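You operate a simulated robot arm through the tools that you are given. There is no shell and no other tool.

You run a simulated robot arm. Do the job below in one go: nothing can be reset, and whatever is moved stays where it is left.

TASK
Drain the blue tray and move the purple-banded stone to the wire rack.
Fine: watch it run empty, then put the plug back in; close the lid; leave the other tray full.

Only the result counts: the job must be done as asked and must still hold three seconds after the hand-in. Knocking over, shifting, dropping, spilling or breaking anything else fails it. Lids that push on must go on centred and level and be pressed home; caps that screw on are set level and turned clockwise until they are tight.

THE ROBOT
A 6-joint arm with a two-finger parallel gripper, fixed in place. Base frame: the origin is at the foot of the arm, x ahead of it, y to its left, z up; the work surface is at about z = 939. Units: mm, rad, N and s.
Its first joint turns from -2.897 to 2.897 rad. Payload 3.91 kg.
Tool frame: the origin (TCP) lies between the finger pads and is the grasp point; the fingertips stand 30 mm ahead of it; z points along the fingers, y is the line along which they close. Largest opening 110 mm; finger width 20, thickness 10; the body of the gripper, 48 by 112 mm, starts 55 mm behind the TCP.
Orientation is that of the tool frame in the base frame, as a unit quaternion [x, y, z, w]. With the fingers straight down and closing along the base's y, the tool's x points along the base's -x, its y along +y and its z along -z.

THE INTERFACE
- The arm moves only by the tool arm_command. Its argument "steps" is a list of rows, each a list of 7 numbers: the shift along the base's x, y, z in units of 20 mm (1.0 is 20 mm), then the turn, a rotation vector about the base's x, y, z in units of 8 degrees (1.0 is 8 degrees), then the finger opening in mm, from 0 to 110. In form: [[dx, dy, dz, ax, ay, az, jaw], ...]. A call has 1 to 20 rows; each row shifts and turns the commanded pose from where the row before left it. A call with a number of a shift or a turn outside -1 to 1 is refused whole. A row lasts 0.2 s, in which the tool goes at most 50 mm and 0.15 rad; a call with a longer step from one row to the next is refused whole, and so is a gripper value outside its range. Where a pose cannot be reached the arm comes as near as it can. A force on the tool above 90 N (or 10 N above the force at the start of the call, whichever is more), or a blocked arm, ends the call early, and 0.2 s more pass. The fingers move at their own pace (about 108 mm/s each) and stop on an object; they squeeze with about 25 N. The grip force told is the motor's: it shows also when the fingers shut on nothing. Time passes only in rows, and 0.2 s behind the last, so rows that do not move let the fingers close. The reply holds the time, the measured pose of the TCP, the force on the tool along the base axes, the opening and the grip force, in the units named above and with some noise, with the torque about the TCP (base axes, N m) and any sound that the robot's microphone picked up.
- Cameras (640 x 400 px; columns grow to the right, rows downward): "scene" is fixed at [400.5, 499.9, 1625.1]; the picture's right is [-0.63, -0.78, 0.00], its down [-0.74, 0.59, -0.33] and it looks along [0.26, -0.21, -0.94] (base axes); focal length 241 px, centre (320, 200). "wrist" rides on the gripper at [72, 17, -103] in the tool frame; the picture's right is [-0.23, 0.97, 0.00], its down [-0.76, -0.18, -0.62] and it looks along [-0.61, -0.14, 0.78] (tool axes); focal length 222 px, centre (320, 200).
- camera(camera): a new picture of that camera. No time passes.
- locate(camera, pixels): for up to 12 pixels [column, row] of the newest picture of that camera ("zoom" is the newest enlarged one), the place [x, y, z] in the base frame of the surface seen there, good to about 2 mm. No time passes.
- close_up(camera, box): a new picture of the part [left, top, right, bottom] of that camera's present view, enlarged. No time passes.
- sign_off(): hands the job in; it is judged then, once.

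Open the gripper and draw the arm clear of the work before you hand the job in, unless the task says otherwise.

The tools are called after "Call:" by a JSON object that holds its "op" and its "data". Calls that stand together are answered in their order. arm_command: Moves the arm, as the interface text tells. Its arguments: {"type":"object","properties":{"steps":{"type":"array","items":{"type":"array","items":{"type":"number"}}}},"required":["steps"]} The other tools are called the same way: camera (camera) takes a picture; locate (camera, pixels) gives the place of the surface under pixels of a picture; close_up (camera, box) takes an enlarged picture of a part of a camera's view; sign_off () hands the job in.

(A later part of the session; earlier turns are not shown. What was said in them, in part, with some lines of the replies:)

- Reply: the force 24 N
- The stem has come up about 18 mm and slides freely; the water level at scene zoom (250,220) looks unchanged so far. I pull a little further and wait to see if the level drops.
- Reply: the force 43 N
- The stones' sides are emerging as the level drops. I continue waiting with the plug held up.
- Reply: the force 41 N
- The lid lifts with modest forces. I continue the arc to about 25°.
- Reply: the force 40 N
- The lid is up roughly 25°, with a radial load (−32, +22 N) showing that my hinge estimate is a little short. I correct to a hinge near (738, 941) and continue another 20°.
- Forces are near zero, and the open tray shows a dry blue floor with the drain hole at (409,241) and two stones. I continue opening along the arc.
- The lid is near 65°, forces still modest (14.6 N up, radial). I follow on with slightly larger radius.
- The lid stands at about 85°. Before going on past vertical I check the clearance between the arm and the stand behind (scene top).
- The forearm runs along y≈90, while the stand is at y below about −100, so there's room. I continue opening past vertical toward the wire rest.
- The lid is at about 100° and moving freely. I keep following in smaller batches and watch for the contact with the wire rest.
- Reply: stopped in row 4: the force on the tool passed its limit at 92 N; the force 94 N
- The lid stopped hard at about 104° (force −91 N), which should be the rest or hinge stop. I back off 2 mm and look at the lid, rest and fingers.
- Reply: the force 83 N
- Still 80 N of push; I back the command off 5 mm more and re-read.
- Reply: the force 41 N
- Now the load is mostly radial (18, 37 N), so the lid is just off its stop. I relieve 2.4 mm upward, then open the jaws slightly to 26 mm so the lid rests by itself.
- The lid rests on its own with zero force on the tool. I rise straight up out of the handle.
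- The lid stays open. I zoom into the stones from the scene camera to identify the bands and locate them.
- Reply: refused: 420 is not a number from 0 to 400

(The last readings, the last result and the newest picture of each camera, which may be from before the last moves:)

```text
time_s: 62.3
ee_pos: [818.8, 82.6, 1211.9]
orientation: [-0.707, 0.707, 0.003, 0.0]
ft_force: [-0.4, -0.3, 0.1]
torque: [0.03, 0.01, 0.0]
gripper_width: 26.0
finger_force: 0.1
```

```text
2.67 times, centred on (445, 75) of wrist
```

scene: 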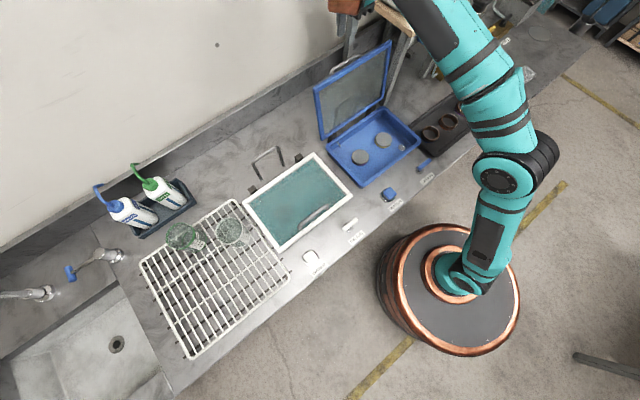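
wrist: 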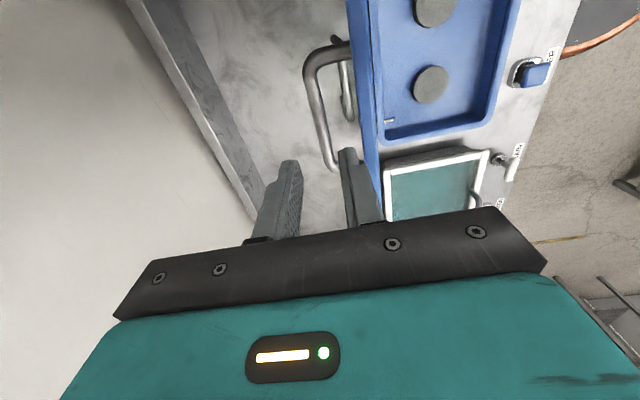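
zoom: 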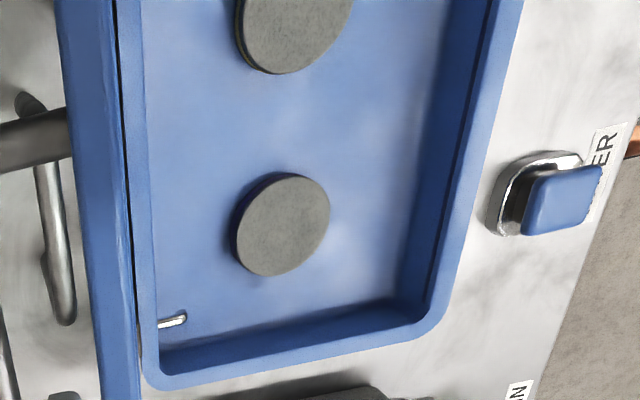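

The stone at scene (360,158) clearly has a purple band: centre about (637, 136), top z 900, about 60 mm across. I move back over the lid edge at height and come down above that stone with jaws opening to 86.

Call:
{"op": "arm_command", "data": {"steps": [[0, 0, 0.7, 0, 0, 0, 26], [-0.91, 0.27, 0, 0, 0, 0, 26], [-0.91, 0.27, 0, 0, 0, 0, 26], [-0.91, 0.27, 0, 0, 0, 0, 26], [-0.91, 0.27, 0, 0, 0, 0, 26], [-0.91, 0.27, 0, 0, 0, 0, 40], [-0.91, 0.27, 0, 0, 0, 0, 60], [-0.91, 0.27, 0, 0, 0, 0, 80], [-0.91, 0.27, 0, 0, 0, 0, 86], [-0.91, 0.27, 0, 0, 0, 0, 86], [-0.91, 0.24, 0, 0, 0, 0, 86], [0, 0, -1, 0, 0, 0, 86], [0, 0, -1, 0, 0, 0, 86], [0, 0, -1, 0, 0, 0, 86], [0, 0, -1, 0, 0, 0, 86], [0, 0, -1, 0, 0, 0, 86], [0, 0, -1, 0, 0, 0, 86], [0, 0, -1, 0, 0, 0, 86], [0, 0, -1, 0, 0, 0, 86]]}}

Call:
{"op": "camera", "data": {"camera": "wrist"}}

Call:
{"op": "camera", "data": {"camera": "scene"}}

```text
time_s: 66.3
ee_pos: [635.3, 133.9, 1064.7]
orientation: [-0.707, 0.707, 0.003, -0.001]
ft_force: [-0.4, -0.5, 0.4]
torque: [-0.01, -0.01, -0.04]
gripper_width: 86.0
finger_force: 0.1
```

```text
taken
```

wrist: 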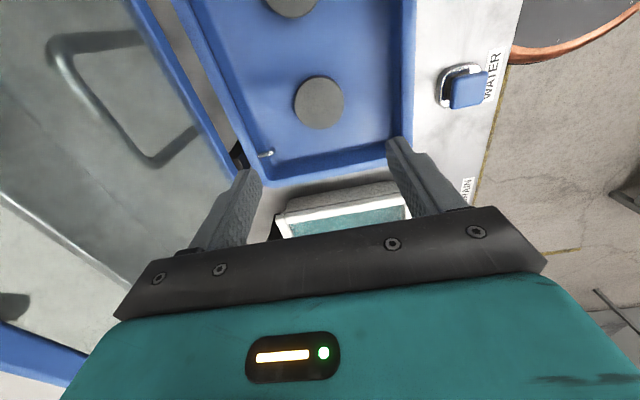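

```text
taken
```

scene: 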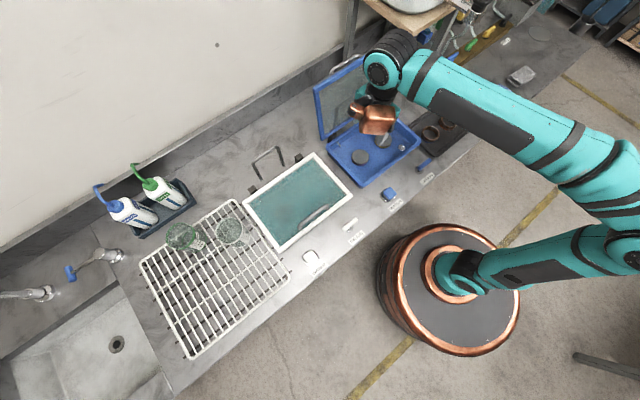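

The stone shows at wrist (319,103). I locate its rim points precisely from this view.

Call:
{"op": "close_up", "data": {"camera": "wrist", "box": [270, 60, 370, 145]}}

Call:
{"op": "locate", "data": {"camera": "zoom", "pixels": [[315, 200], [165, 210], [460, 195], [300, 95], [310, 310], [200, 120], [420, 120], [420, 280], [205, 290], [120, 120]]}}

```text
4.71 times, centred on (320, 102) of wrist
```

zoom: 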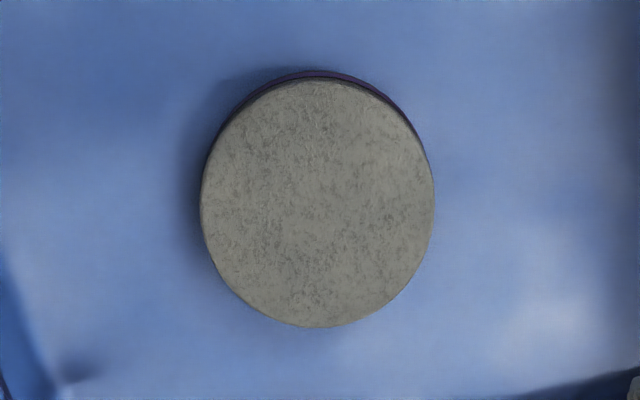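

```text
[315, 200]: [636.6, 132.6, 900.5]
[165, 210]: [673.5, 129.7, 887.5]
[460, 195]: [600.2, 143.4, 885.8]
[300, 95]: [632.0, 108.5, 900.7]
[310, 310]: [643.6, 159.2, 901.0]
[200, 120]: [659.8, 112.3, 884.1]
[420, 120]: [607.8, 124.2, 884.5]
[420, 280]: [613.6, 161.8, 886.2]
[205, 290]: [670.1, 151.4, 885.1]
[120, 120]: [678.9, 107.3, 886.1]
```

The stone centre is about (636.5, 134) and the TCP is at (635.3, 133.9). I descend to about z 919, slower at the end.

Call:
{"op": "arm_command", "data": {"steps": [[0.05, 0, -0.9, 0, 0, 0, 86], [0, 0, -0.9, 0, 0, 0, 86], [0, 0, -0.9, 0, 0, 0, 86], [0, 0, -0.9, 0, 0, 0, 86], [0, 0, -0.9, 0, 0, 0, 86], [0, 0, -0.9, 0, 0, 0, 86], [0, 0, -0.9, 0, 0, 0, 86], [0, 0, -0.25, 0, 0, 0, 86], [0, 0, -0.25, 0, 0, 0, 86], [0, 0, -0.2, 0, 0, 0, 86], [0, 0, -0.15, 0, 0, 0, 86]]}}

Call:
{"op": "camera", "data": {"camera": "wrist"}}

Call:
{"op": "close_up", "data": {"camera": "scene", "box": [310, 65, 440, 195]}}

```text
time_s: 68.7
ee_pos: [638.8, 134.1, 921.6]
orientation: [0.707, -0.707, -0.003, 0.001]
ft_force: [0.4, -0.1, 0.5]
torque: [-0.01, -0.02, 0.01]
gripper_width: 86.0
finger_force: 0.1
```

```text
taken
```

wrist: 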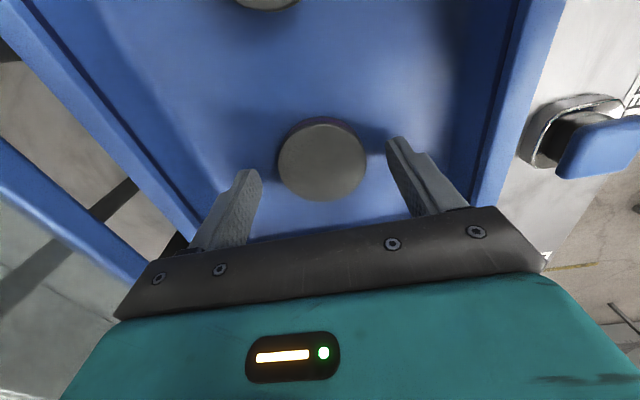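

```text
3.08 times, centred on (375, 130) of scene
```

zoom: 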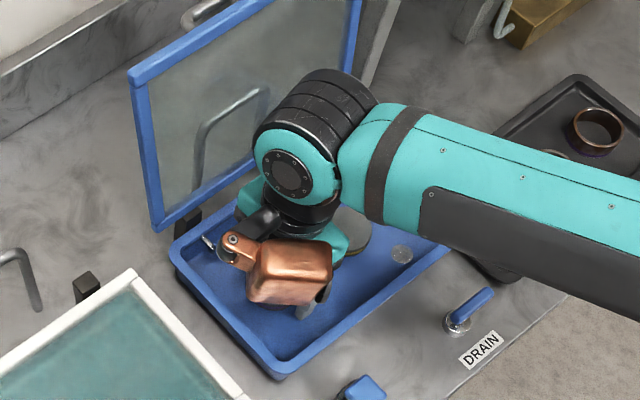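

The stone sits between the fingers at (322,162). I lower 3 mm more and close on it.

Call:
{"op": "arm_command", "data": {"steps": [[0, -0.05, -0.1, 0, 0, 0, 86], [0, 0, -0.08, 0, 0, 0, 75], [0, 0, 0, 0, 0, 0, 65], [0, 0, 0, 0, 0, 0, 50], [0, 0, 0, 0, 0, 0, 45], [0, 0, 0, 0, 0, 0, 45]]}}

Call:
{"op": "camera", "data": {"camera": "wrist"}}

```text
time_s: 70.1
ee_pos: [637.4, 134.4, 918.8]
orientation: [0.708, -0.707, -0.003, 0.001]
ft_force: [-0.4, 0.3, 0.4]
torque: [0.0, -0.03, 0.01]
gripper_width: 57.0
finger_force: 25.0
```

```text
taken
```

wrist: 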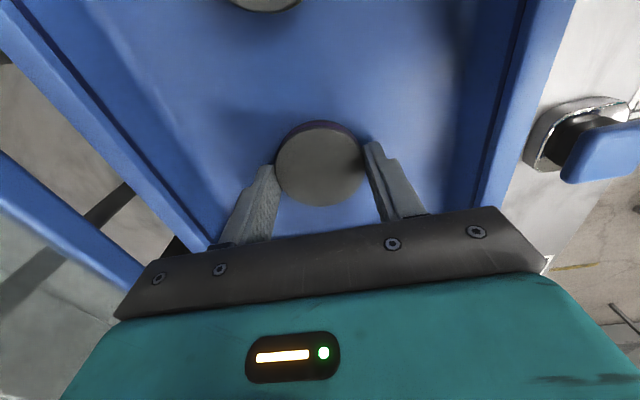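

The stone is gripped (57.0 mm, 25 N). I lift it 20 mm slowly and check the grip.

Call:
{"op": "arm_command", "data": {"steps": [[0, 0, 0.25, 0, 0, 0, 45], [0, 0, 0.25, 0, 0, 0, 45], [0, 0, 0.5, 0, 0, 0, 45], [0, 0, 0.5, 0, 0, 0, 45], [0, 0, 0, 0, 0, 0, 45]]}}

Call:
{"op": "camera", "data": {"camera": "wrist"}}

```text
time_s: 71.3
ee_pos: [637.2, 134.5, 949.3]
orientation: [-0.707, 0.708, 0.003, -0.001]
ft_force: [-0.5, 0.6, -0.7]
torque: [0.01, -0.03, 0.0]
gripper_width: 56.8
finger_force: 24.6
```

```text
taken
```

wrist: 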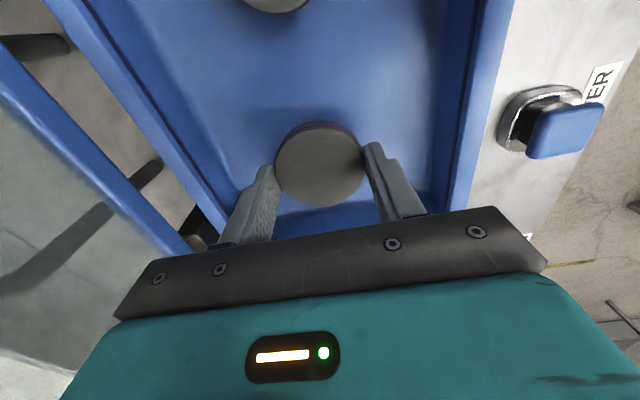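

The stone is held firmly. While it is up, I examine the rack to choose a free, reachable spot away from the two beakers.

Call:
{"op": "close_up", "data": {"camera": "scene", "box": [135, 190, 295, 360]}}

Call:
{"op": "camera", "data": {"camera": "scene"}}

Call:
{"op": "locate", "data": {"camera": "scene", "pixels": [[232, 245], [225, 222], [245, 240], [180, 240], [200, 247], [290, 272], [235, 202], [142, 263], [192, 356], [228, 298], [245, 285], [215, 305]]}}

```text
2.35 times, centred on (215, 275) of scene
```

zoom: 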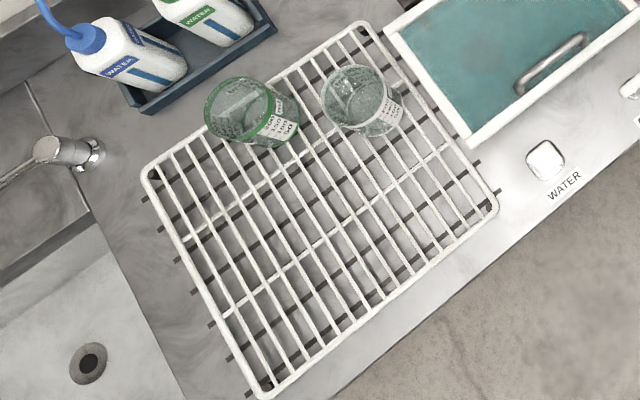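

```text
taken
```

scene: 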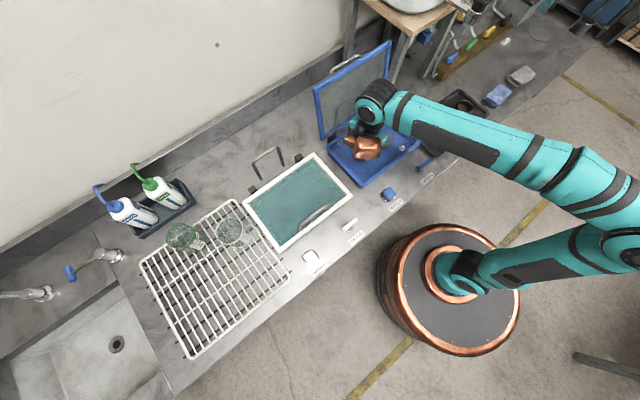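

```text
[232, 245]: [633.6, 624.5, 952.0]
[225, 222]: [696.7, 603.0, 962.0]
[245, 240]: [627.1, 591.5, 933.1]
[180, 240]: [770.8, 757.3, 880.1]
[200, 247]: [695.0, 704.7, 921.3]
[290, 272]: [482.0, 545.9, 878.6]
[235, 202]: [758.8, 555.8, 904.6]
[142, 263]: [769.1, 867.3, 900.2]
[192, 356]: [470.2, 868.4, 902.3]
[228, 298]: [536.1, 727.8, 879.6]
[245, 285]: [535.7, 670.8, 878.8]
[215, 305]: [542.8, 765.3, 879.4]
```

Free rack area near (535, 680), well away from the beakers at (650,610) and (725,720). I raise the stone to z≈1100 first, clear of the tray rim and lid.

Call:
{"op": "arm_command", "data": {"steps": [[0, 0, 0.94, 0, 0, 0, 45], [0, 0, 0.94, 0, 0, 0, 45], [0, 0, 0.94, 0, 0, 0, 45], [0, 0, 0.94, 0, 0, 0, 45], [0, 0, 0.94, 0, 0, 0, 45], [0, 0, 0.94, 0, 0, 0, 45], [0, 0, 0.94, 0, 0, 0, 45], [0, 0, 0.94, 0, 0, 0, 45], [-0.182, 0.9, 0, 0, 0, 0, 45], [-0.182, 0.974, 0, 0, 0, 0, 45], [-0.182, 0.974, 0, 0, 0, 0, 45], [-0.182, 0.974, 0, 0, 0, 0, 45], [-0.182, 0.974, 0, 0, 0, 0, 45], [-0.182, 0.974, 0, 0, 0, 0, 45], [-0.182, 0.974, 0, 0, 0, 0, 45], [-0.182, 0.974, 0, 0, 0, 0, 45]]}}

Call:
{"op": "camera", "data": {"camera": "wrist"}}

Call:
{"op": "camera", "data": {"camera": "scene"}}

```text
time_s: 74.7
ee_pos: [609.0, 288.9, 1099.3]
orientation: [-0.707, 0.707, 0.004, -0.001]
ft_force: [0.1, -0.4, -0.1]
torque: [0.01, -0.02, -0.01]
gripper_width: 56.5
finger_force: 24.8
```

```text
taken
```

wrist: 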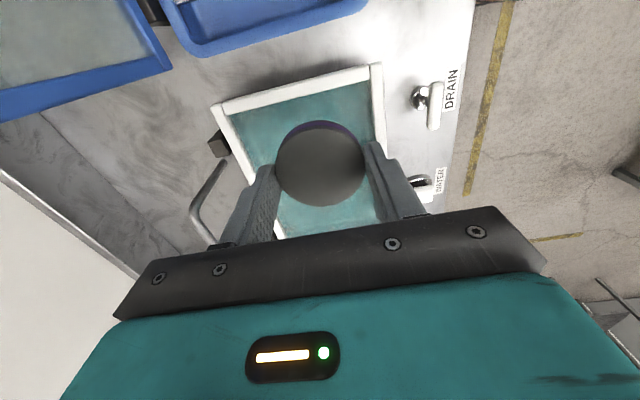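

```text
taken
```

scene: 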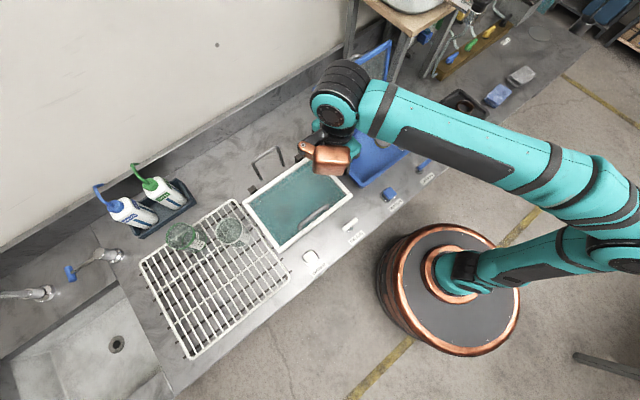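

The stone is held level in the jaws. I carry on to above the rack spot (535, 680) at the same height.

Call:
{"op": "arm_command", "data": {"steps": [[-0.185, 0.978, 0, 0, 0, 0, 45], [-0.185, 0.978, 0, 0, 0, 0, 45], [-0.185, 0.978, 0, 0, 0, 0, 45], [-0.185, 0.978, 0, 0, 0, 0, 45], [-0.185, 0.978, 0, 0, 0, 0, 45], [-0.185, 0.978, 0, 0, 0, 0, 45], [-0.185, 0.978, 0, 0, 0, 0, 45], [-0.185, 0.978, 0, 0, 0, 0, 45], [-0.185, 0.978, 0, 0, 0, 0, 45], [-0.185, 0.978, 0, 0, 0, 0, 45], [-0.185, 0.978, 0, 0, 0, 0, 45], [-0.185, 0.978, 0, 0, 0, 0, 45], [-0.185, 0.978, 0, 0, 0, 0, 45], [-0.185, 0.978, 0, 0, 0, 0, 45], [-0.185, 0.978, 0, 0, 0, 0, 45], [-0.185, 0.978, 0, 0, 0, 0, 45], [-0.185, 0.978, 0, 0, 0, 0, 45], [-0.185, 0.978, 0, 0, 0, 0, 45], [-0.185, 0.978, 0, 0, 0, 0, 45], [-0.185, 0.978, 0, 0, 0, 0, 45]]}}

Call:
{"op": "camera", "data": {"camera": "wrist"}}

Call:
{"op": "camera", "data": {"camera": "scene"}}

```text
time_s: 78.9
ee_pos: [533.6, 680.2, 1099.0]
orientation: [-0.706, 0.708, 0.002, 0.0]
ft_force: [-0.6, -0.8, -0.2]
torque: [0.01, 0.02, 0.01]
gripper_width: 56.5
finger_force: 24.7
```

```text
taken
```

wrist: 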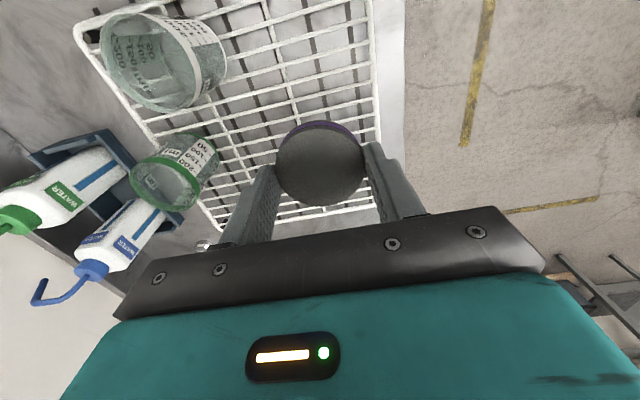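

```text
taken
```

scene: 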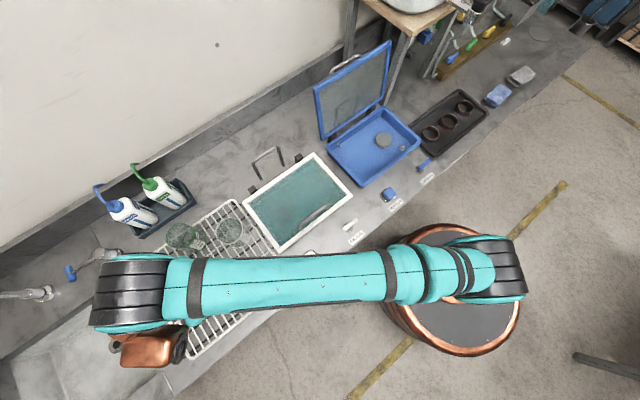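

Positioned at (534, 680). I locate rack wire heights near the drop point, and check spacing before lowering.

Call:
{"op": "close_up", "data": {"camera": "wrist", "box": [180, 60, 400, 230]}}

Call:
{"op": "locate", "data": {"camera": "wrist", "pixels": [[375, 60], [377, 110], [300, 210], [335, 205], [280, 90], [320, 80], [245, 130], [230, 165], [345, 95], [290, 118], [265, 150], [215, 45]]}}

```text
2.35 times, centred on (290, 145) of wrist
```

zoom: 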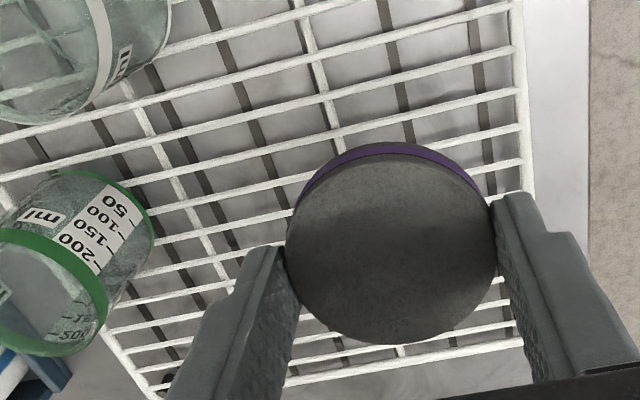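

```text
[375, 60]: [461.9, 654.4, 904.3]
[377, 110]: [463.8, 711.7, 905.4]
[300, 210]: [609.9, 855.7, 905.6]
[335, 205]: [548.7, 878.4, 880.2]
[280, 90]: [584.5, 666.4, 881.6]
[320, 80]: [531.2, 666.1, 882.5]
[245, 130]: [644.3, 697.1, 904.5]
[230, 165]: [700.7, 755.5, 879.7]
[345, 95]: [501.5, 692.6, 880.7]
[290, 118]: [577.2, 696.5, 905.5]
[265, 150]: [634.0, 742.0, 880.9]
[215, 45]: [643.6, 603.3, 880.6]
```

Rack wires are at z≈905 running along x, about 24 mm apart, so the 57 mm stone spans at least two. I lower to about z 947, then slowly to contact.

Call:
{"op": "arm_command", "data": {"steps": [[0, 0, -0.95, 0, 0, 0, 45], [0, 0, -0.95, 0, 0, 0, 45], [0, 0, -0.95, 0, 0, 0, 45], [0, 0, -0.95, 0, 0, 0, 45], [0, 0, -0.95, 0, 0, 0, 45], [0, 0, -0.95, 0, 0, 0, 45], [0, 0, -0.95, 0, 0, 0, 45], [0, 0, -0.95, 0, 0, 0, 45], [0, 0, 0, 0, 0, 0, 45]]}}

Call:
{"op": "camera", "data": {"camera": "wrist"}}

```text
time_s: 80.9
ee_pos: [533.5, 680.7, 946.6]
orientation: [0.707, -0.707, -0.003, 0.0]
ft_force: [-0.4, 0.2, -1.3]
torque: [-0.02, 0.0, 0.01]
gripper_width: 56.8
finger_force: 25.4
```

```text
taken
```

wrist: 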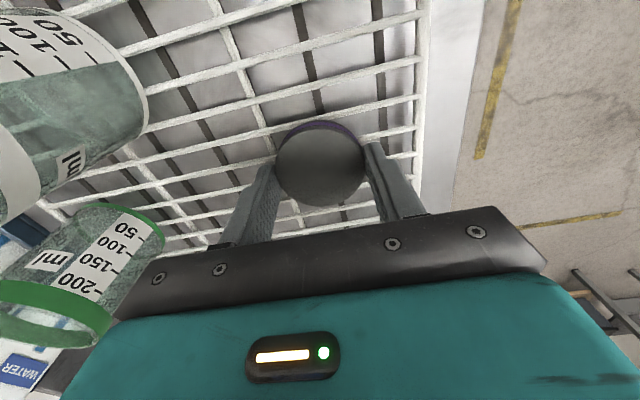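

The beakers at the left of the wrist view stay clear of the gripper. I lower in 1.5 mm steps until the wires touch.

Call:
{"op": "arm_command", "data": {"steps": [[0, 0, -0.08, 0, 0, 0, 45], [0, 0, -0.08, 0, 0, 0, 45], [0, 0, -0.08, 0, 0, 0, 45], [0, 0, -0.08, 0, 0, 0, 45], [0, 0, 0, 0, 0, 0, 45]]}}

```text
time_s: 82.1
ee_pos: [534.6, 680.5, 940.8]
orientation: [0.707, -0.707, -0.002, 0.002]
ft_force: [-0.1, -0.4, -0.8]
torque: [-0.03, -0.02, 0.01]
gripper_width: 56.6
finger_force: 25.2
```

No contact yet at z 940.8. I lower a bit more in 1 mm steps.

Call:
{"op": "arm_command", "data": {"steps": [[0, 0, -0.05, 0, 0, 0, 45], [0, 0, -0.05, 0, 0, 0, 45], [0, 0, -0.03, 0, 0, 0, 45], [0, 0, 0, 0, 0, 0, 45]]}}

Call:
{"op": "camera", "data": {"camera": "wrist"}}

```text
time_s: 83.1
ee_pos: [534.5, 680.1, 938.2]
orientation: [-0.707, 0.707, 0.002, 0.0]
ft_force: [2.0, 3.2, 13.0]
torque: [0.02, -0.34, 0.07]
gripper_width: 56.7
finger_force: 25.1
```

```text
taken
```

wrist: 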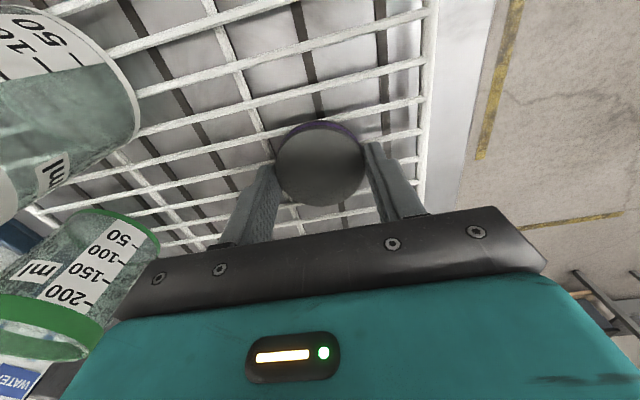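

The stone rests on the wires (13 N). I open the jaws gently to 74 mm and check it stays.

Call:
{"op": "arm_command", "data": {"steps": [[0, 0, 0, 0, 0, 0, 60], [0, 0, 0.02, 0, 0, 0, 68], [0, 0, 0.03, 0, 0, 0, 74], [0, 0, 0, 0, 0, 0, 74]]}}

Call:
{"op": "camera", "data": {"camera": "wrist"}}

```text
time_s: 84.1
ee_pos: [534.3, 680.7, 938.4]
orientation: [0.707, -0.707, -0.001, 0.001]
ft_force: [-0.5, -0.1, -0.1]
torque: [-0.02, 0.01, 0.02]
gripper_width: 74.0
finger_force: 0.0
```

```text
taken
```

wrist: 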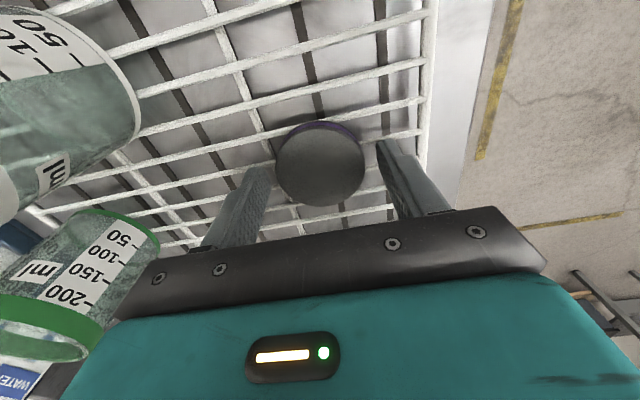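

The stone is released on the rack with no force on the tool. I rise straight up to z≈1100.

Call:
{"op": "arm_command", "data": {"steps": [[0, 0, 0.3, 0, 0, 0, 74], [0, 0, 0.6, 0, 0, 0, 74], [0, 0, 0.9, 0, 0, 0, 74], [0, 0, 0.95, 0, 0, 0, 74], [0, 0, 0.95, 0, 0, 0, 74], [0, 0, 0.95, 0, 0, 0, 74], [0, 0, 0.95, 0, 0, 0, 74], [0, 0, 0.95, 0, 0, 0, 74], [0, 0, 0.95, 0, 0, 0, 74]]}}

Call:
{"op": "camera", "data": {"camera": "wrist"}}

```text
time_s: 86.1
ee_pos: [533.3, 681.3, 1089.5]
orientation: [-0.707, 0.707, 0.003, -0.001]
ft_force: [0.3, -0.2, 0.7]
torque: [-0.02, 0.01, -0.01]
gripper_width: 74.0
finger_force: 0.0
```

```text
taken
```

wrist: 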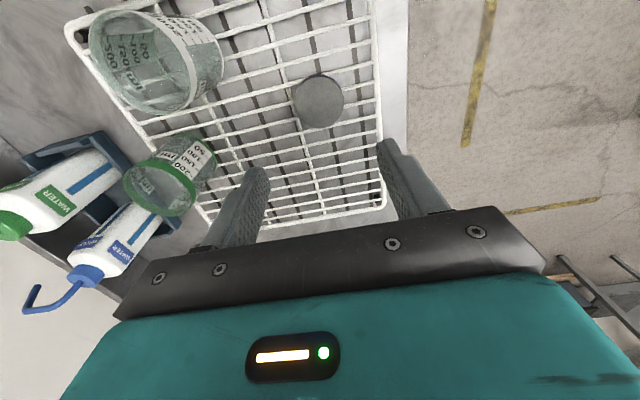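

The stone sits flat on the rack at wrist (318,100). Next I rise to z≈1225 and travel back toward the open lid's handle, narrowing the jaws to 26 mm.

Call:
{"op": "arm_command", "data": {"steps": [[0, 0, 0.97, 0, 0, 0, 74], [0, 0, 0.97, 0, 0, 0, 74], [0, 0, 0.97, 0, 0, 0, 74], [0, 0, 0.97, 0, 0, 0, 74], [0, 0, 0.97, 0, 0, 0, 74], [0, 0, 0.97, 0, 0, 0, 60], [0, 0, 0.97, 0, 0, 0, 40], [0.459, -0.966, 0, 0, 0, 0, 26], [0.459, -0.966, 0, 0, 0, 0, 26], [0.459, -0.966, 0, 0, 0, 0, 26], [0.459, -0.966, 0, 0, 0, 0, 26], [0.459, -0.966, 0, 0, 0, 0, 26], [0.459, -0.966, 0, 0, 0, 0, 26], [0.459, -0.966, 0, 0, 0, 0, 26], [0.459, -0.966, 0, 0, 0, 0, 26], [0.459, -0.966, 0, 0, 0, 0, 26], [0.459, -0.966, 0, 0, 0, 0, 26], [0.459, -0.966, 0, 0, 0, 0, 26]]}}

Call:
{"op": "camera", "data": {"camera": "scene"}}

Call:
{"op": "close_up", "data": {"camera": "scene", "box": [135, 190, 295, 360]}}

```text
time_s: 89.9
ee_pos: [626.1, 454.5, 1200.7]
orientation: [0.708, -0.707, -0.003, 0.0]
ft_force: [0.1, 0.3, -0.4]
torque: [0.0, 0.02, 0.01]
gripper_width: 26.3
finger_force: 0.0
out of reach, approached as far as the arm can: row 6, 7
```

```text
taken
```

scene: 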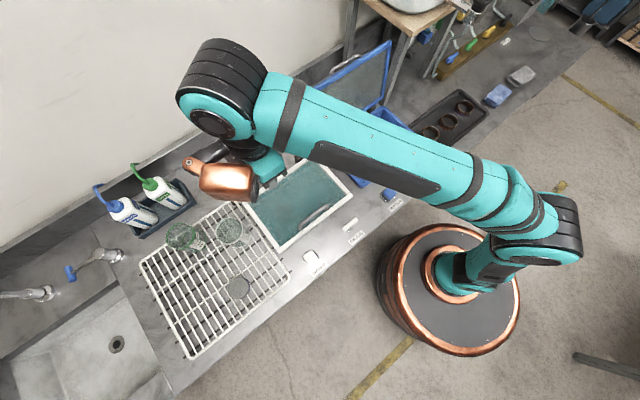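

```text
2.35 times, centred on (215, 275) of scene
```

zoom: 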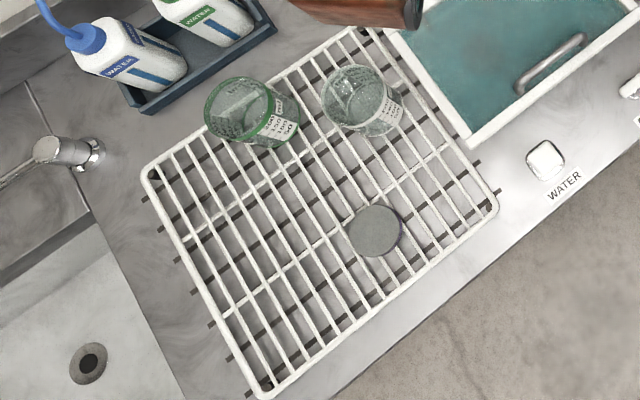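

The stone lies flat on the rack. I check the height of the open lid's top edge (scene 327,87 and 389,43) before crossing over it.

Call:
{"op": "close_up", "data": {"camera": "scene", "box": [300, 30, 420, 120]}}

Call:
{"op": "locate", "data": {"camera": "zoom", "pixels": [[475, 65], [440, 88], [380, 125], [300, 170], [320, 160], [215, 225], [260, 200], [220, 245], [300, 195]]}}

Call:
{"op": "camera", "data": {"camera": "wrist"}}

```text
4.44 times, centred on (360, 75) of scene
```

zoom: 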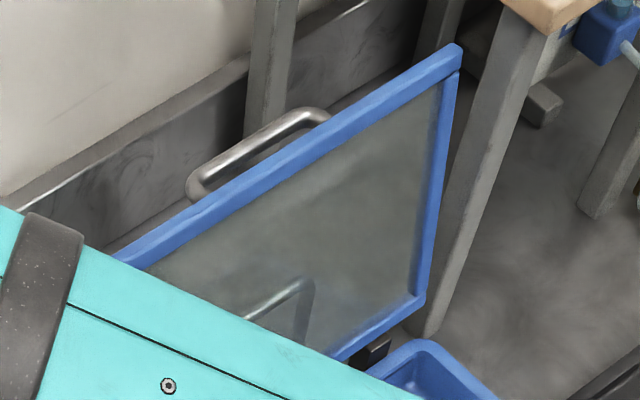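

```text
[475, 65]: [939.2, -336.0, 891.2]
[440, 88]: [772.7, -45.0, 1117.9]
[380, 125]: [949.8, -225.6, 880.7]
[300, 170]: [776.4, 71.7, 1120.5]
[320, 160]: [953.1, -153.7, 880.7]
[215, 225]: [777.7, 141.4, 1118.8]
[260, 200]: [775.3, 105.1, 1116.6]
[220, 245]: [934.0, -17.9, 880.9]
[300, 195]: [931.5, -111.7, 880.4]
```

```text
taken
```

wrist: 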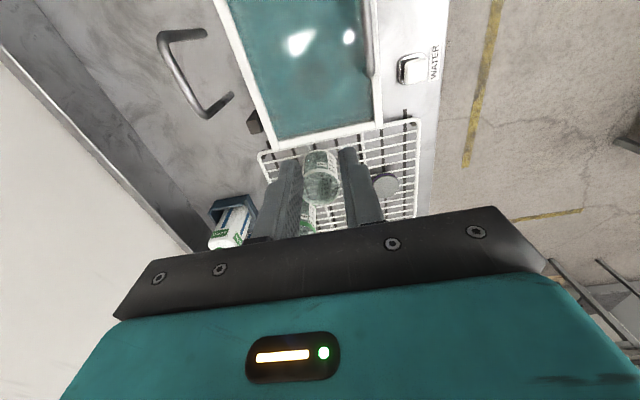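

The lid's top edge is at z≈1122, so the fingertips at ≥1170 clear it. I continue to above the handle at (818, 82).

Call:
{"op": "arm_command", "data": {"steps": [[0.48, -0.931, 0.03, 0, 0, 0, 26], [0.48, -0.931, 0.03, 0, 0, 0, 26], [0.48, -0.931, 0.03, 0, 0, 0, 26], [0.48, -0.931, 0.03, 0, 0, 0, 26], [0.48, -0.931, 0.03, 0, 0, 0, 26], [0.48, -0.931, 0.03, 0, 0, 0, 26], [0.48, -0.931, 0.03, 0, 0, 0, 26], [0.48, -0.931, 0.03, 0, 0, 0, 26], [0.48, -0.931, 0.03, 0, 0, 0, 26], [0.48, -0.931, 0.03, 0, 0, 0, 26], [0.48, -0.931, 0.03, 0, 0, 0, 26], [0.48, -0.931, 0.03, 0, 0, 0, 26], [0.48, -0.931, 0.03, 0, 0, 0, 26], [0.48, -0.931, 0.03, 0, 0, 0, 26], [0.48, -0.931, 0.03, 0, 0, 0, 26], [0.48, -0.931, 0.03, 0, 0, 0, 26], [0.48, -0.931, 0.03, 0, 0, 0, 26], [0.48, -0.931, 0.03, 0, 0, 0, 26], [0.48, -0.931, 0.03, 0, 0, 0, 26], [0.48, -0.931, 0.03, 0, 0, 0, 26]]}}

Call:
{"op": "camera", "data": {"camera": "wrist"}}

Call:
{"op": "camera", "data": {"camera": "scene"}}

```text
time_s: 94.1
ee_pos: [817.1, 82.4, 1212.2]
orientation: [0.707, -0.707, -0.003, 0.001]
ft_force: [0.0, 1.4, 1.0]
torque: [-0.01, -0.04, 0.0]
gripper_width: 26.3
finger_force: 0.0
```

```text
taken
```

wrist: 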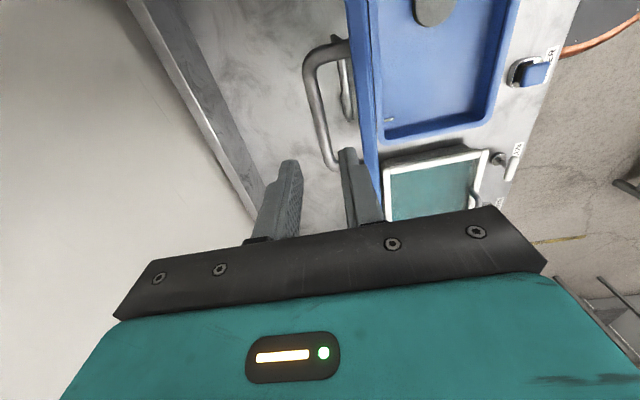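

```text
taken
```

scene: 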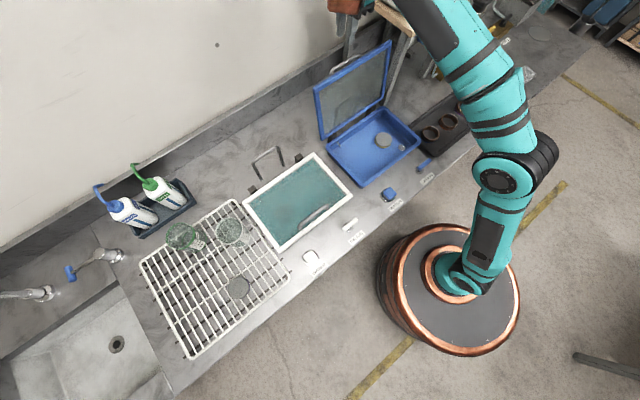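

The view matches the one when I left the handle. I locate the bar's centre line to be sure before descending.

Call:
{"op": "close_up", "data": {"camera": "wrist", "box": [270, 20, 390, 180]}}

Call:
{"op": "locate", "data": {"camera": "wrist", "pixels": [[312, 80], [314, 95], [318, 115], [323, 135], [328, 155], [332, 166], [365, 80], [372, 120], [345, 60]]}}

```text
2.50 times, centred on (330, 100) of wrist
```

zoom: 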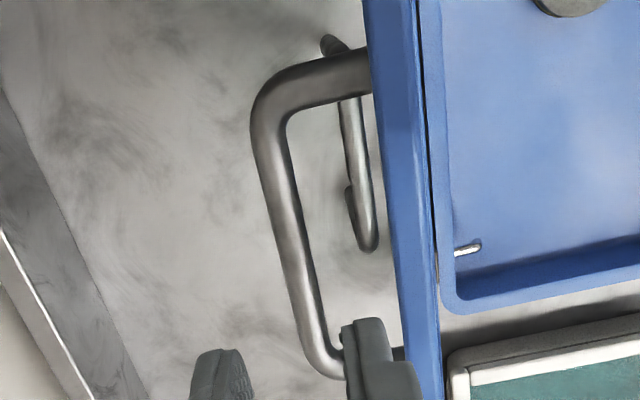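

```text
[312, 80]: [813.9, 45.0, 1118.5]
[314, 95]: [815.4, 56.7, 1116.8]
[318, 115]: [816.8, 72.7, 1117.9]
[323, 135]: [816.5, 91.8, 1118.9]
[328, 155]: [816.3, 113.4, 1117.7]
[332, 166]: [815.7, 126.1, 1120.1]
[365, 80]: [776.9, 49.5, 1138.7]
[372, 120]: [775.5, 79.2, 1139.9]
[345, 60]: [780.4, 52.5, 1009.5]
```

The bar is centred at (816, z 1112); the TCP is at (817, 82). I descend the same way I left, to TCP z≈1121, jaws 26.

Call:
{"op": "arm_command", "data": {"steps": [[0, 0, -0.9, 0, 0, 0, 26], [0, 0, -0.9, 0, 0, 0, 26], [0, 0, -0.9, 0, 0, 0, 26], [0, 0, -0.9, 0, 0, 0, 26], [-0.02, 0, -0.8, 0, 0, 0, 26], [0, 0, -0.2, 0, 0, 0, 26]]}}

Call:
{"op": "close_up", "data": {"camera": "wrist", "box": [250, 20, 450, 240]}}

```text
time_s: 95.5
ee_pos: [816.5, 82.9, 1121.7]
orientation: [0.707, -0.707, -0.003, 0.001]
ft_force: [-0.1, 0.5, 0.2]
torque: [0.03, 0.03, -0.02]
gripper_width: 26.1
finger_force: 0.1
```

```text
1.82 times, centred on (350, 130) of wrist
```

zoom: 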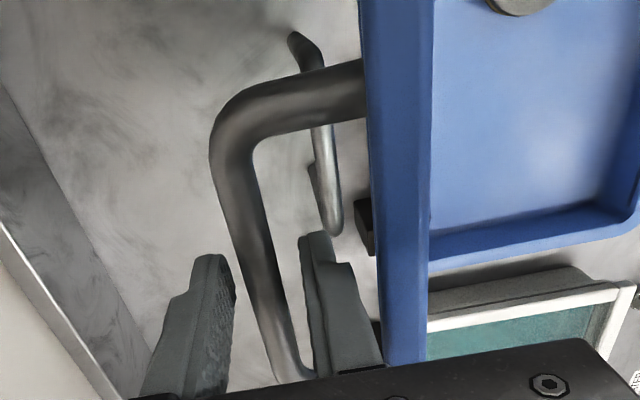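

The bar is between the fingers again with no contact. I close on it.

Call:
{"op": "arm_command", "data": {"steps": [[0, 0, 0, 0, 0, 0, 14], [0, 0, 0, 0, 0, 0, 4], [0, 0, 0, 0, 0, 0, 0], [0, 0, 0, 0, 0, 0, 0]]}}

```text
time_s: 96.5
ee_pos: [815.2, 83.7, 1120.6]
orientation: [-0.707, 0.707, 0.003, 0.0]
ft_force: [-23.8, -0.1, -14.6]
torque: [-0.02, 0.22, -0.64]
gripper_width: 11.6
finger_force: 45.2
```

Gripped at 11.6 mm. From the recorded points the TCP arc has centre (739.7, 949) and radius 188, so I retrace it in the closing direction, first ~24°.

Call:
{"op": "arm_command", "data": {"steps": [[-0.33, 0, 0.11, 0, 0, 0, 0], [-0.33, 0, 0.11, 0, 0, 0, 0], [-0.625, 0, 0.2, 0, 0, 0, 0], [-0.635, 0, 0.16, 0, 0, 0, 0], [-0.645, 0, 0.11, 0, 0, 0, 0], [-0.655, 0, 0.065, 0, 0, 0, 0], [-0.655, 0, 0.02, 0, 0, 0, 0], [0, 0, 0, 0, 0, 0, 0]]}}

Call:
{"op": "close_up", "data": {"camera": "scene", "box": [310, 35, 440, 195]}}

```text
time_s: 98.3
ee_pos: [739.3, 82.0, 1136.1]
orientation: [-0.707, 0.707, 0.002, -0.001]
ft_force: [-0.7, -0.4, -7.1]
torque: [0.26, 0.04, -0.59]
gripper_width: 11.7
finger_force: 45.1
```

```text
2.50 times, centred on (375, 115) of scene
```

zoom: 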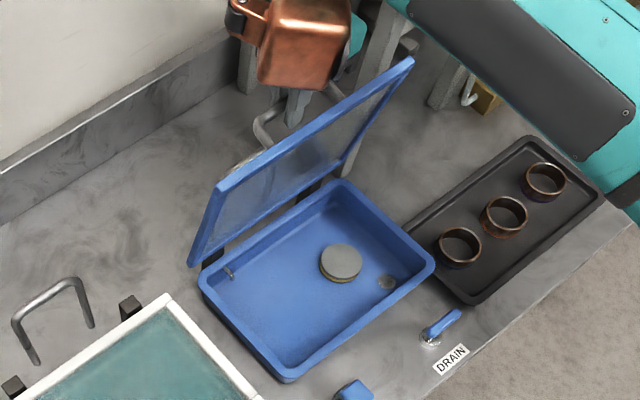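

The lid follows nicely with small forces (−7 N). I continue closing along the arc.

Call:
{"op": "arm_command", "data": {"steps": [[-0.655, 0, -0.025, 0, 0, 0, 0], [-0.655, 0, -0.07, 0, 0, 0, 0], [-0.645, 0, -0.12, 0, 0, 0, 0], [-0.635, 0, -0.16, 0, 0, 0, 0], [-0.625, 0, -0.205, 0, 0, 0, 0], [-0.605, 0, -0.25, 0, 0, 0, 0], [-0.59, 0, -0.29, 0, 0, 0, 0], [0, 0, 0, 0, 0, 0, 0]]}}

Call:
{"op": "close_up", "data": {"camera": "scene", "box": [310, 35, 440, 195]}}

```text
time_s: 100.1
ee_pos: [651.3, 82.0, 1113.4]
orientation: [0.707, -0.707, -0.004, 0.0]
ft_force: [-0.8, 0.8, -3.2]
torque: [0.2, 0.0, -0.44]
gripper_width: 11.7
finger_force: 44.8
```

```text
2.50 times, centred on (375, 115) of scene
```

zoom: 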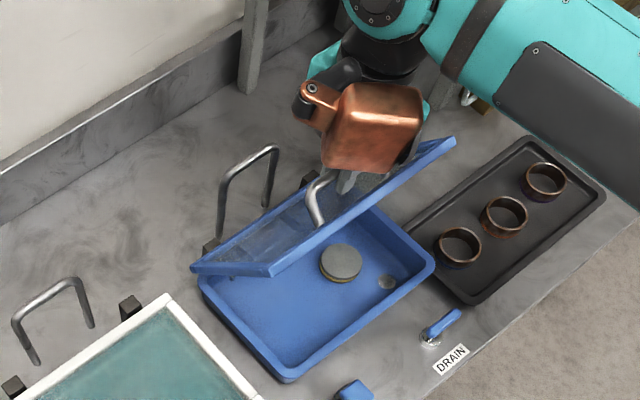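

Halfway closed with tiny forces. I continue.

Call:
{"op": "arm_command", "data": {"steps": [[-0.565, 0, -0.33, 0, 0, 0, 0], [-0.545, 0, -0.37, 0, 0, 0, 0], [-0.515, 0, -0.405, 0, 0, 0, 0], [-0.485, 0, -0.44, 0, 0, 0, 0], [-0.455, 0, -0.475, 0, 0, 0, 0], [-0.415, 0, -0.505, 0, 0, 0, 0], [-0.385, 0, -0.535, 0, 0, 0, 0], [0, 0, 0, 0, 0, 0, 0]]}}

Call:
{"op": "close_up", "data": {"camera": "scene", "box": [310, 35, 440, 195]}}

```text
time_s: 101.9
ee_pos: [584.1, 83.3, 1052.1]
orientation: [-0.707, 0.707, 0.004, 0.0]
ft_force: [-1.0, 6.3, -0.5]
torque: [0.28, -0.05, -0.24]
gripper_width: 11.7
finger_force: 45.2
```

```text
2.50 times, centred on (375, 115) of scene
```

zoom: 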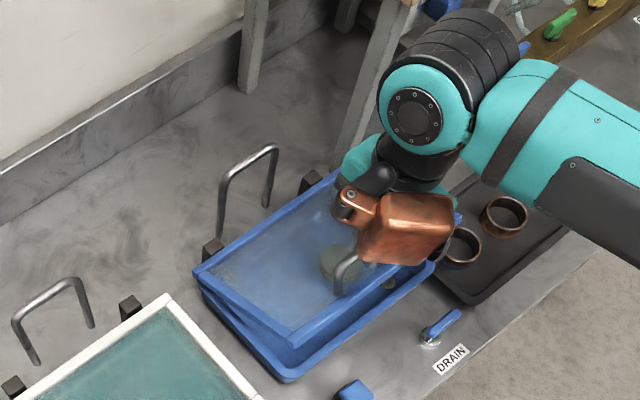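

The lid is about 22° from shut. I bring it down slowly along the remaining arc, stopping slightly short.

Call:
{"op": "arm_command", "data": {"steps": [[-0.345, 0, -0.555, 0, 0, 0, 0], [-0.305, 0, -0.58, 0, 0, 0, 0], [-0.265, 0, -0.6, 0, 0, 0, 0], [-0.22, 0, -0.615, 0, 0, 0, 0], [-0.09, 0, -0.318, 0, 0, 0, 0], [-0.09, 0, -0.317, 0, 0, 0, 0], [0, 0, 0, 0, 0, 0, 0]]}}

Call:
{"op": "close_up", "data": {"camera": "scene", "box": [310, 35, 440, 195]}}

```text
time_s: 103.5
ee_pos: [557.8, 81.6, 992.9]
orientation: [-0.706, 0.708, 0.002, -0.001]
ft_force: [-8.9, 1.0, 1.0]
torque: [0.06, 0.15, -0.02]
gripper_width: 11.6
finger_force: 44.8
```

```text
2.50 times, centred on (375, 115) of scene
```

zoom: 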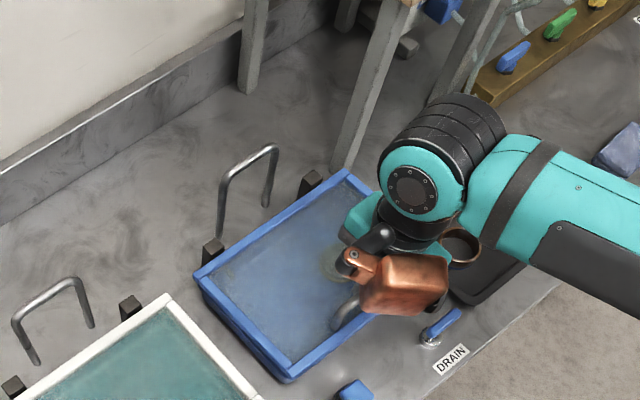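

The lid is about 8 mm above shut (TCP z 993 vs 985). I lower it in small steps until it seats.

Call:
{"op": "arm_command", "data": {"steps": [[-0.04, 0, -0.12, 0, 0, 0, 0], [-0.03, 0, -0.12, 0, 0, 0, 0], [-0.02, 0, -0.1, 0, 0, 0, 0], [-0.02, 0, -0.08, 0, 0, 0, 0], [0, 0, 0, 0, 0, 0, 0]]}}

```text
time_s: 104.7
ee_pos: [556.0, 83.1, 984.8]
orientation: [0.707, -0.707, -0.003, 0.0]
ft_force: [-12.6, -6.8, 1.2]
torque: [-0.2, 0.07, 0.04]
gripper_width: 11.7
finger_force: 44.8
```

At z 984.8 there is still no upward force; I lower another 2–3 mm in fine steps to feel the seat.

Call:
{"op": "arm_command", "data": {"steps": [[-0.02, 0, -0.05, 0, 0, 0, 0], [0, 0, -0.05, 0, 0, 0, 0], [0, 0, -0.03, 0, 0, 0, 0], [0, 0, 0, 0, 0, 0, 0]]}}

Call:
{"op": "close_up", "data": {"camera": "wrist", "box": [160, 0, 420, 240]}}

Call:
{"op": "close_up", "data": {"camera": "scene", "box": [320, 95, 430, 190]}}

```text
time_s: 105.7
ee_pos: [555.3, 81.1, 983.7]
orientation: [-0.707, 0.707, 0.002, 0.001]
ft_force: [3.9, -2.8, 38.9]
torque: [0.02, -0.05, 0.0]
gripper_width: 11.7
finger_force: 44.9
```

```text
1.67 times, centred on (290, 120) of wrist
```

zoom: 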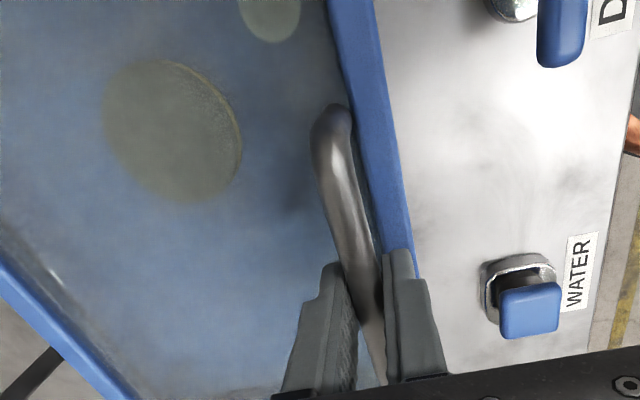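

```text
4.21 times, centred on (375, 142) of scene
```

zoom: 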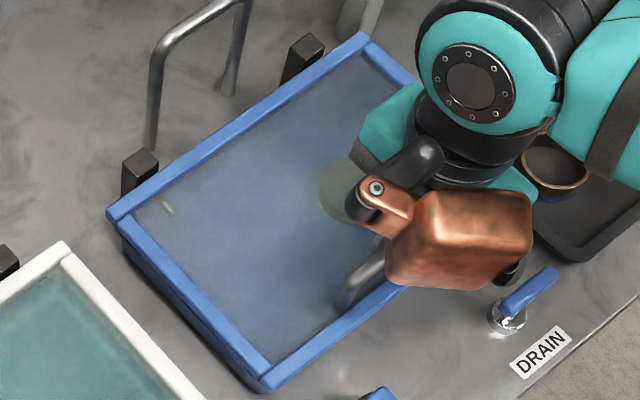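

The lid is seated (39 N up at z 983.7, the original height). I relieve the push and open the jaws to 50 mm.

Call:
{"op": "arm_command", "data": {"steps": [[0, 0, 0.08, 0, 0, 0, 0], [0, 0, 0, 0, 0, 0, 20], [0, 0, 0, 0, 0, 0, 40], [0, 0, 0, 0, 0, 0, 50], [0, 0, 0, 0, 0, 0, 50]]}}

Call:
{"op": "camera", "data": {"camera": "wrist"}}

```text
time_s: 106.9
ee_pos: [554.7, 81.8, 984.9]
orientation: [0.707, -0.707, -0.003, 0.001]
ft_force: [0.3, -0.5, -0.8]
torque: [0.05, 0.01, -0.02]
gripper_width: 50.0
finger_force: 0.0
```

```text
taken
```

wrist: 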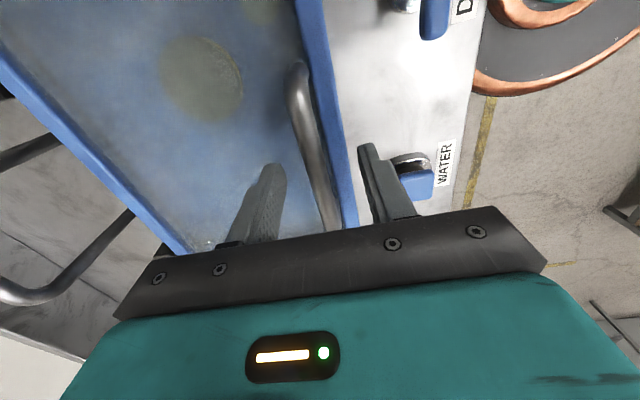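

The handle is free between the fingers. I rise straight up and draw back toward the base, then inspect everything.

Call:
{"op": "arm_command", "data": {"steps": [[0, 0, 0.5, 0, 0, 0, 50], [0, 0, 0.9, 0, 0, 0, 50], [0, 0, 0.95, 0, 0, 0, 50], [0, 0, 0.95, 0, 0, 0, 60], [0, 0, 0.95, 0, 0, 0, 80], [0, 0, 0.95, 0, 0, 0, 100], [0, 0, 0.95, 0, 0, 0, 110], [-0.7, -0.4, 0.6, 0, 0, 0, 110], [-0.9, -0.5, 0, 0, 0, 0, 110], [-0.9, -0.5, 0, 0, 0, 0, 110], [-0.9, -0.5, 0, 0, 0, 0, 110], [-0.9, -0.5, 0, 0, 0, 0, 110], [-0.9, -0.5, 0, 0, 0, 0, 110], [-0.9, -0.5, 0, 0, 0, 0, 110], [-0.9, -0.5, 0, 0, 0, 0, 110], [-0.9, -0.5, 0, 0, 0, 0, 110]]}}

Call:
{"op": "camera", "data": {"camera": "scene"}}

Call:
{"op": "close_up", "data": {"camera": "scene", "box": [320, 80, 460, 200]}}

Call:
{"op": "close_up", "data": {"camera": "scene", "box": [135, 150, 375, 360]}}

```text
time_s: 110.3
ee_pos: [395.9, -5.6, 1119.6]
orientation: [-0.707, 0.707, 0.003, 0.0]
ft_force: [-0.3, 0.6, -1.0]
torque: [0.05, 0.04, 0.03]
gripper_width: 110.0
finger_force: 0.1
```

```text
taken
```

scene: 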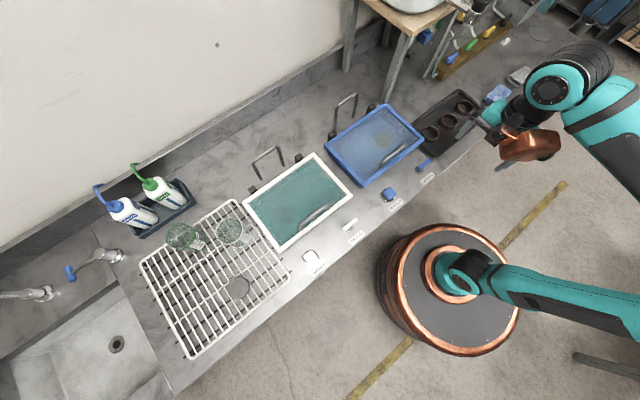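

```text
3.33 times, centred on (390, 140) of scene
```

zoom: 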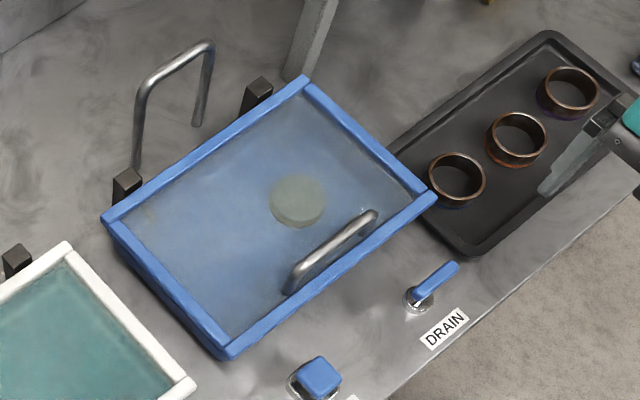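

```text
1.90 times, centred on (255, 255) of scene
```

zoom: 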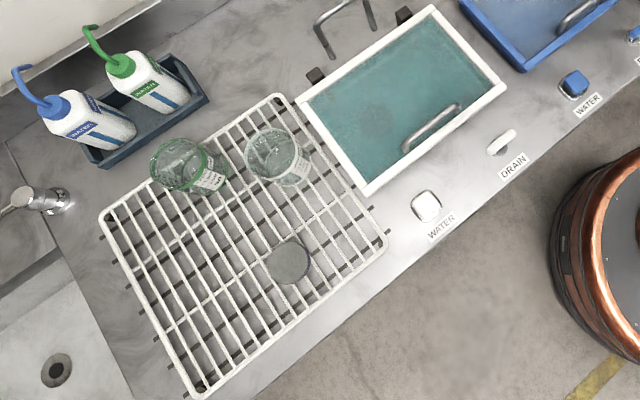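

The lid is shut, the plug bar is down, the white tray is still full, and the stone is on the rack. I verify heights of lid corners, handle and plug against the first readings.

Call:
{"op": "locate", "data": {"camera": "scene", "pixels": [[386, 104], [421, 141], [364, 185], [404, 143], [382, 160], [428, 159], [422, 165], [238, 286]]}}

Call:
{"op": "close_up", "data": {"camera": "scene", "box": [400, 145, 448, 190]}}

Call:
{"op": "locate", "data": {"camera": "zoom", "pixels": [[375, 130], [350, 150], [320, 175], [290, 205], [280, 245], [305, 225]]}}

Call:
{"op": "close_up", "data": {"camera": "scene", "box": [215, 265, 265, 310]}}

Call:
{"op": "close_up", "data": {"camera": "scene", "box": [320, 95, 430, 190]}}

```text
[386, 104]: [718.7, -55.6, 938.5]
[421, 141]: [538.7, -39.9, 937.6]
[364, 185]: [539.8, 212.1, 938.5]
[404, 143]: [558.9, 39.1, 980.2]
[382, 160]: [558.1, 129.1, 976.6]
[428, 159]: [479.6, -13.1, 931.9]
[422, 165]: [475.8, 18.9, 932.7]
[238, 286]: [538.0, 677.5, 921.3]
```

```text
8.89 times, centred on (424, 168) of scene
```

zoom: 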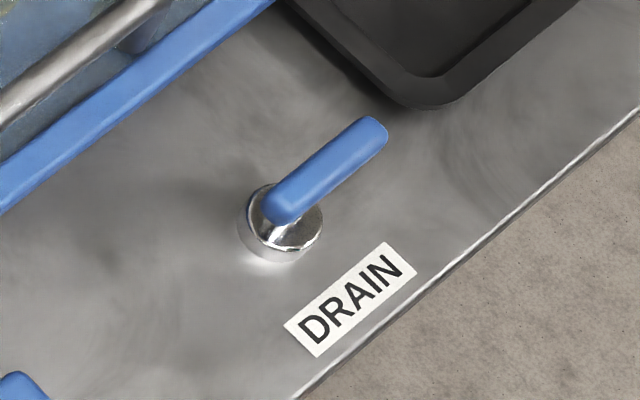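

```text
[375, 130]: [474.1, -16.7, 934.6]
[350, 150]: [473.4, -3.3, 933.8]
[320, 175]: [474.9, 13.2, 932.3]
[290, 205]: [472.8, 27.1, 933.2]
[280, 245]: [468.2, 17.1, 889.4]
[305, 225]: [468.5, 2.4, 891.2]
```

```text
8.89 times, centred on (240, 288) of scene
```

zoom: 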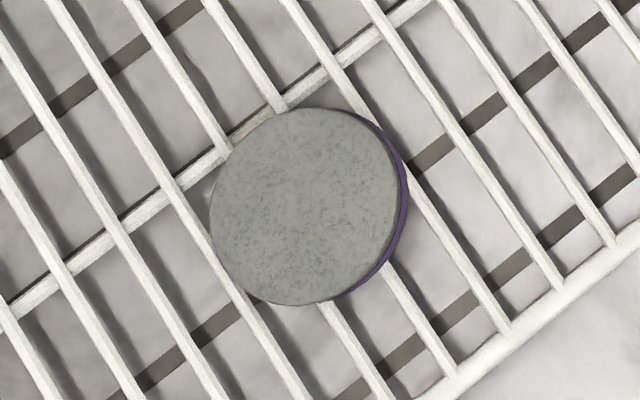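

```text
4.21 times, centred on (375, 142) of scene
```

zoom: 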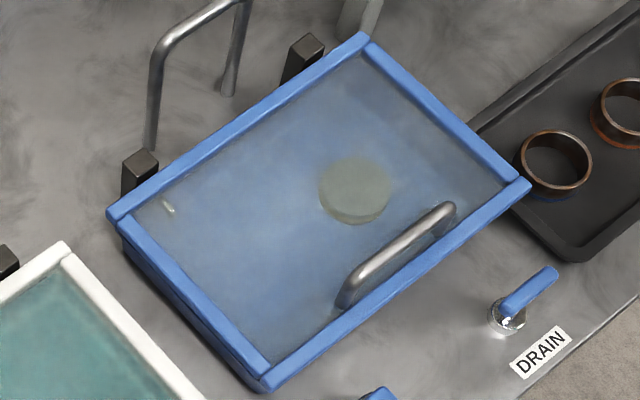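

The lid corners (z 938–939), handle (980) and plug bar (933–934) all match the starting readings. The tray is empty, the purple-banded stone lies flat on the rack at (538, 678), and the white tray is still full. The gripper is open and the arm is clear, so I hand in.

Call:
{"op": "sign_off", "data": {}}

```text
The job is handed in.
```

The blue tray is drained and the purple-banded stone is on the wire rack. I've handed the job in, but no verdict has come back yet.

- **Draining:** I pulled the blue drain plug up and held it until the level stopped dropping. When I opened the lid the tray floor was bare, and the plug is now back down at its original height.
- **Stone:** It lies flat across the wires at about (538, 678), clear of the two beakers. The yellow-banded stone stayed in the blue tray.
- **Lid:** It is closed; the corners and handle are within about 2 mm of their starting heights.
- **Other tray:** I didn't touch the white tray, and it still looks full.

While opening the lid I pushed it hard against its stop, and the arm cut out at 92 N. I backed off straight away and saw no damage; the lid then closed normally. The arm is drawn back clear of the work with the gripper open.
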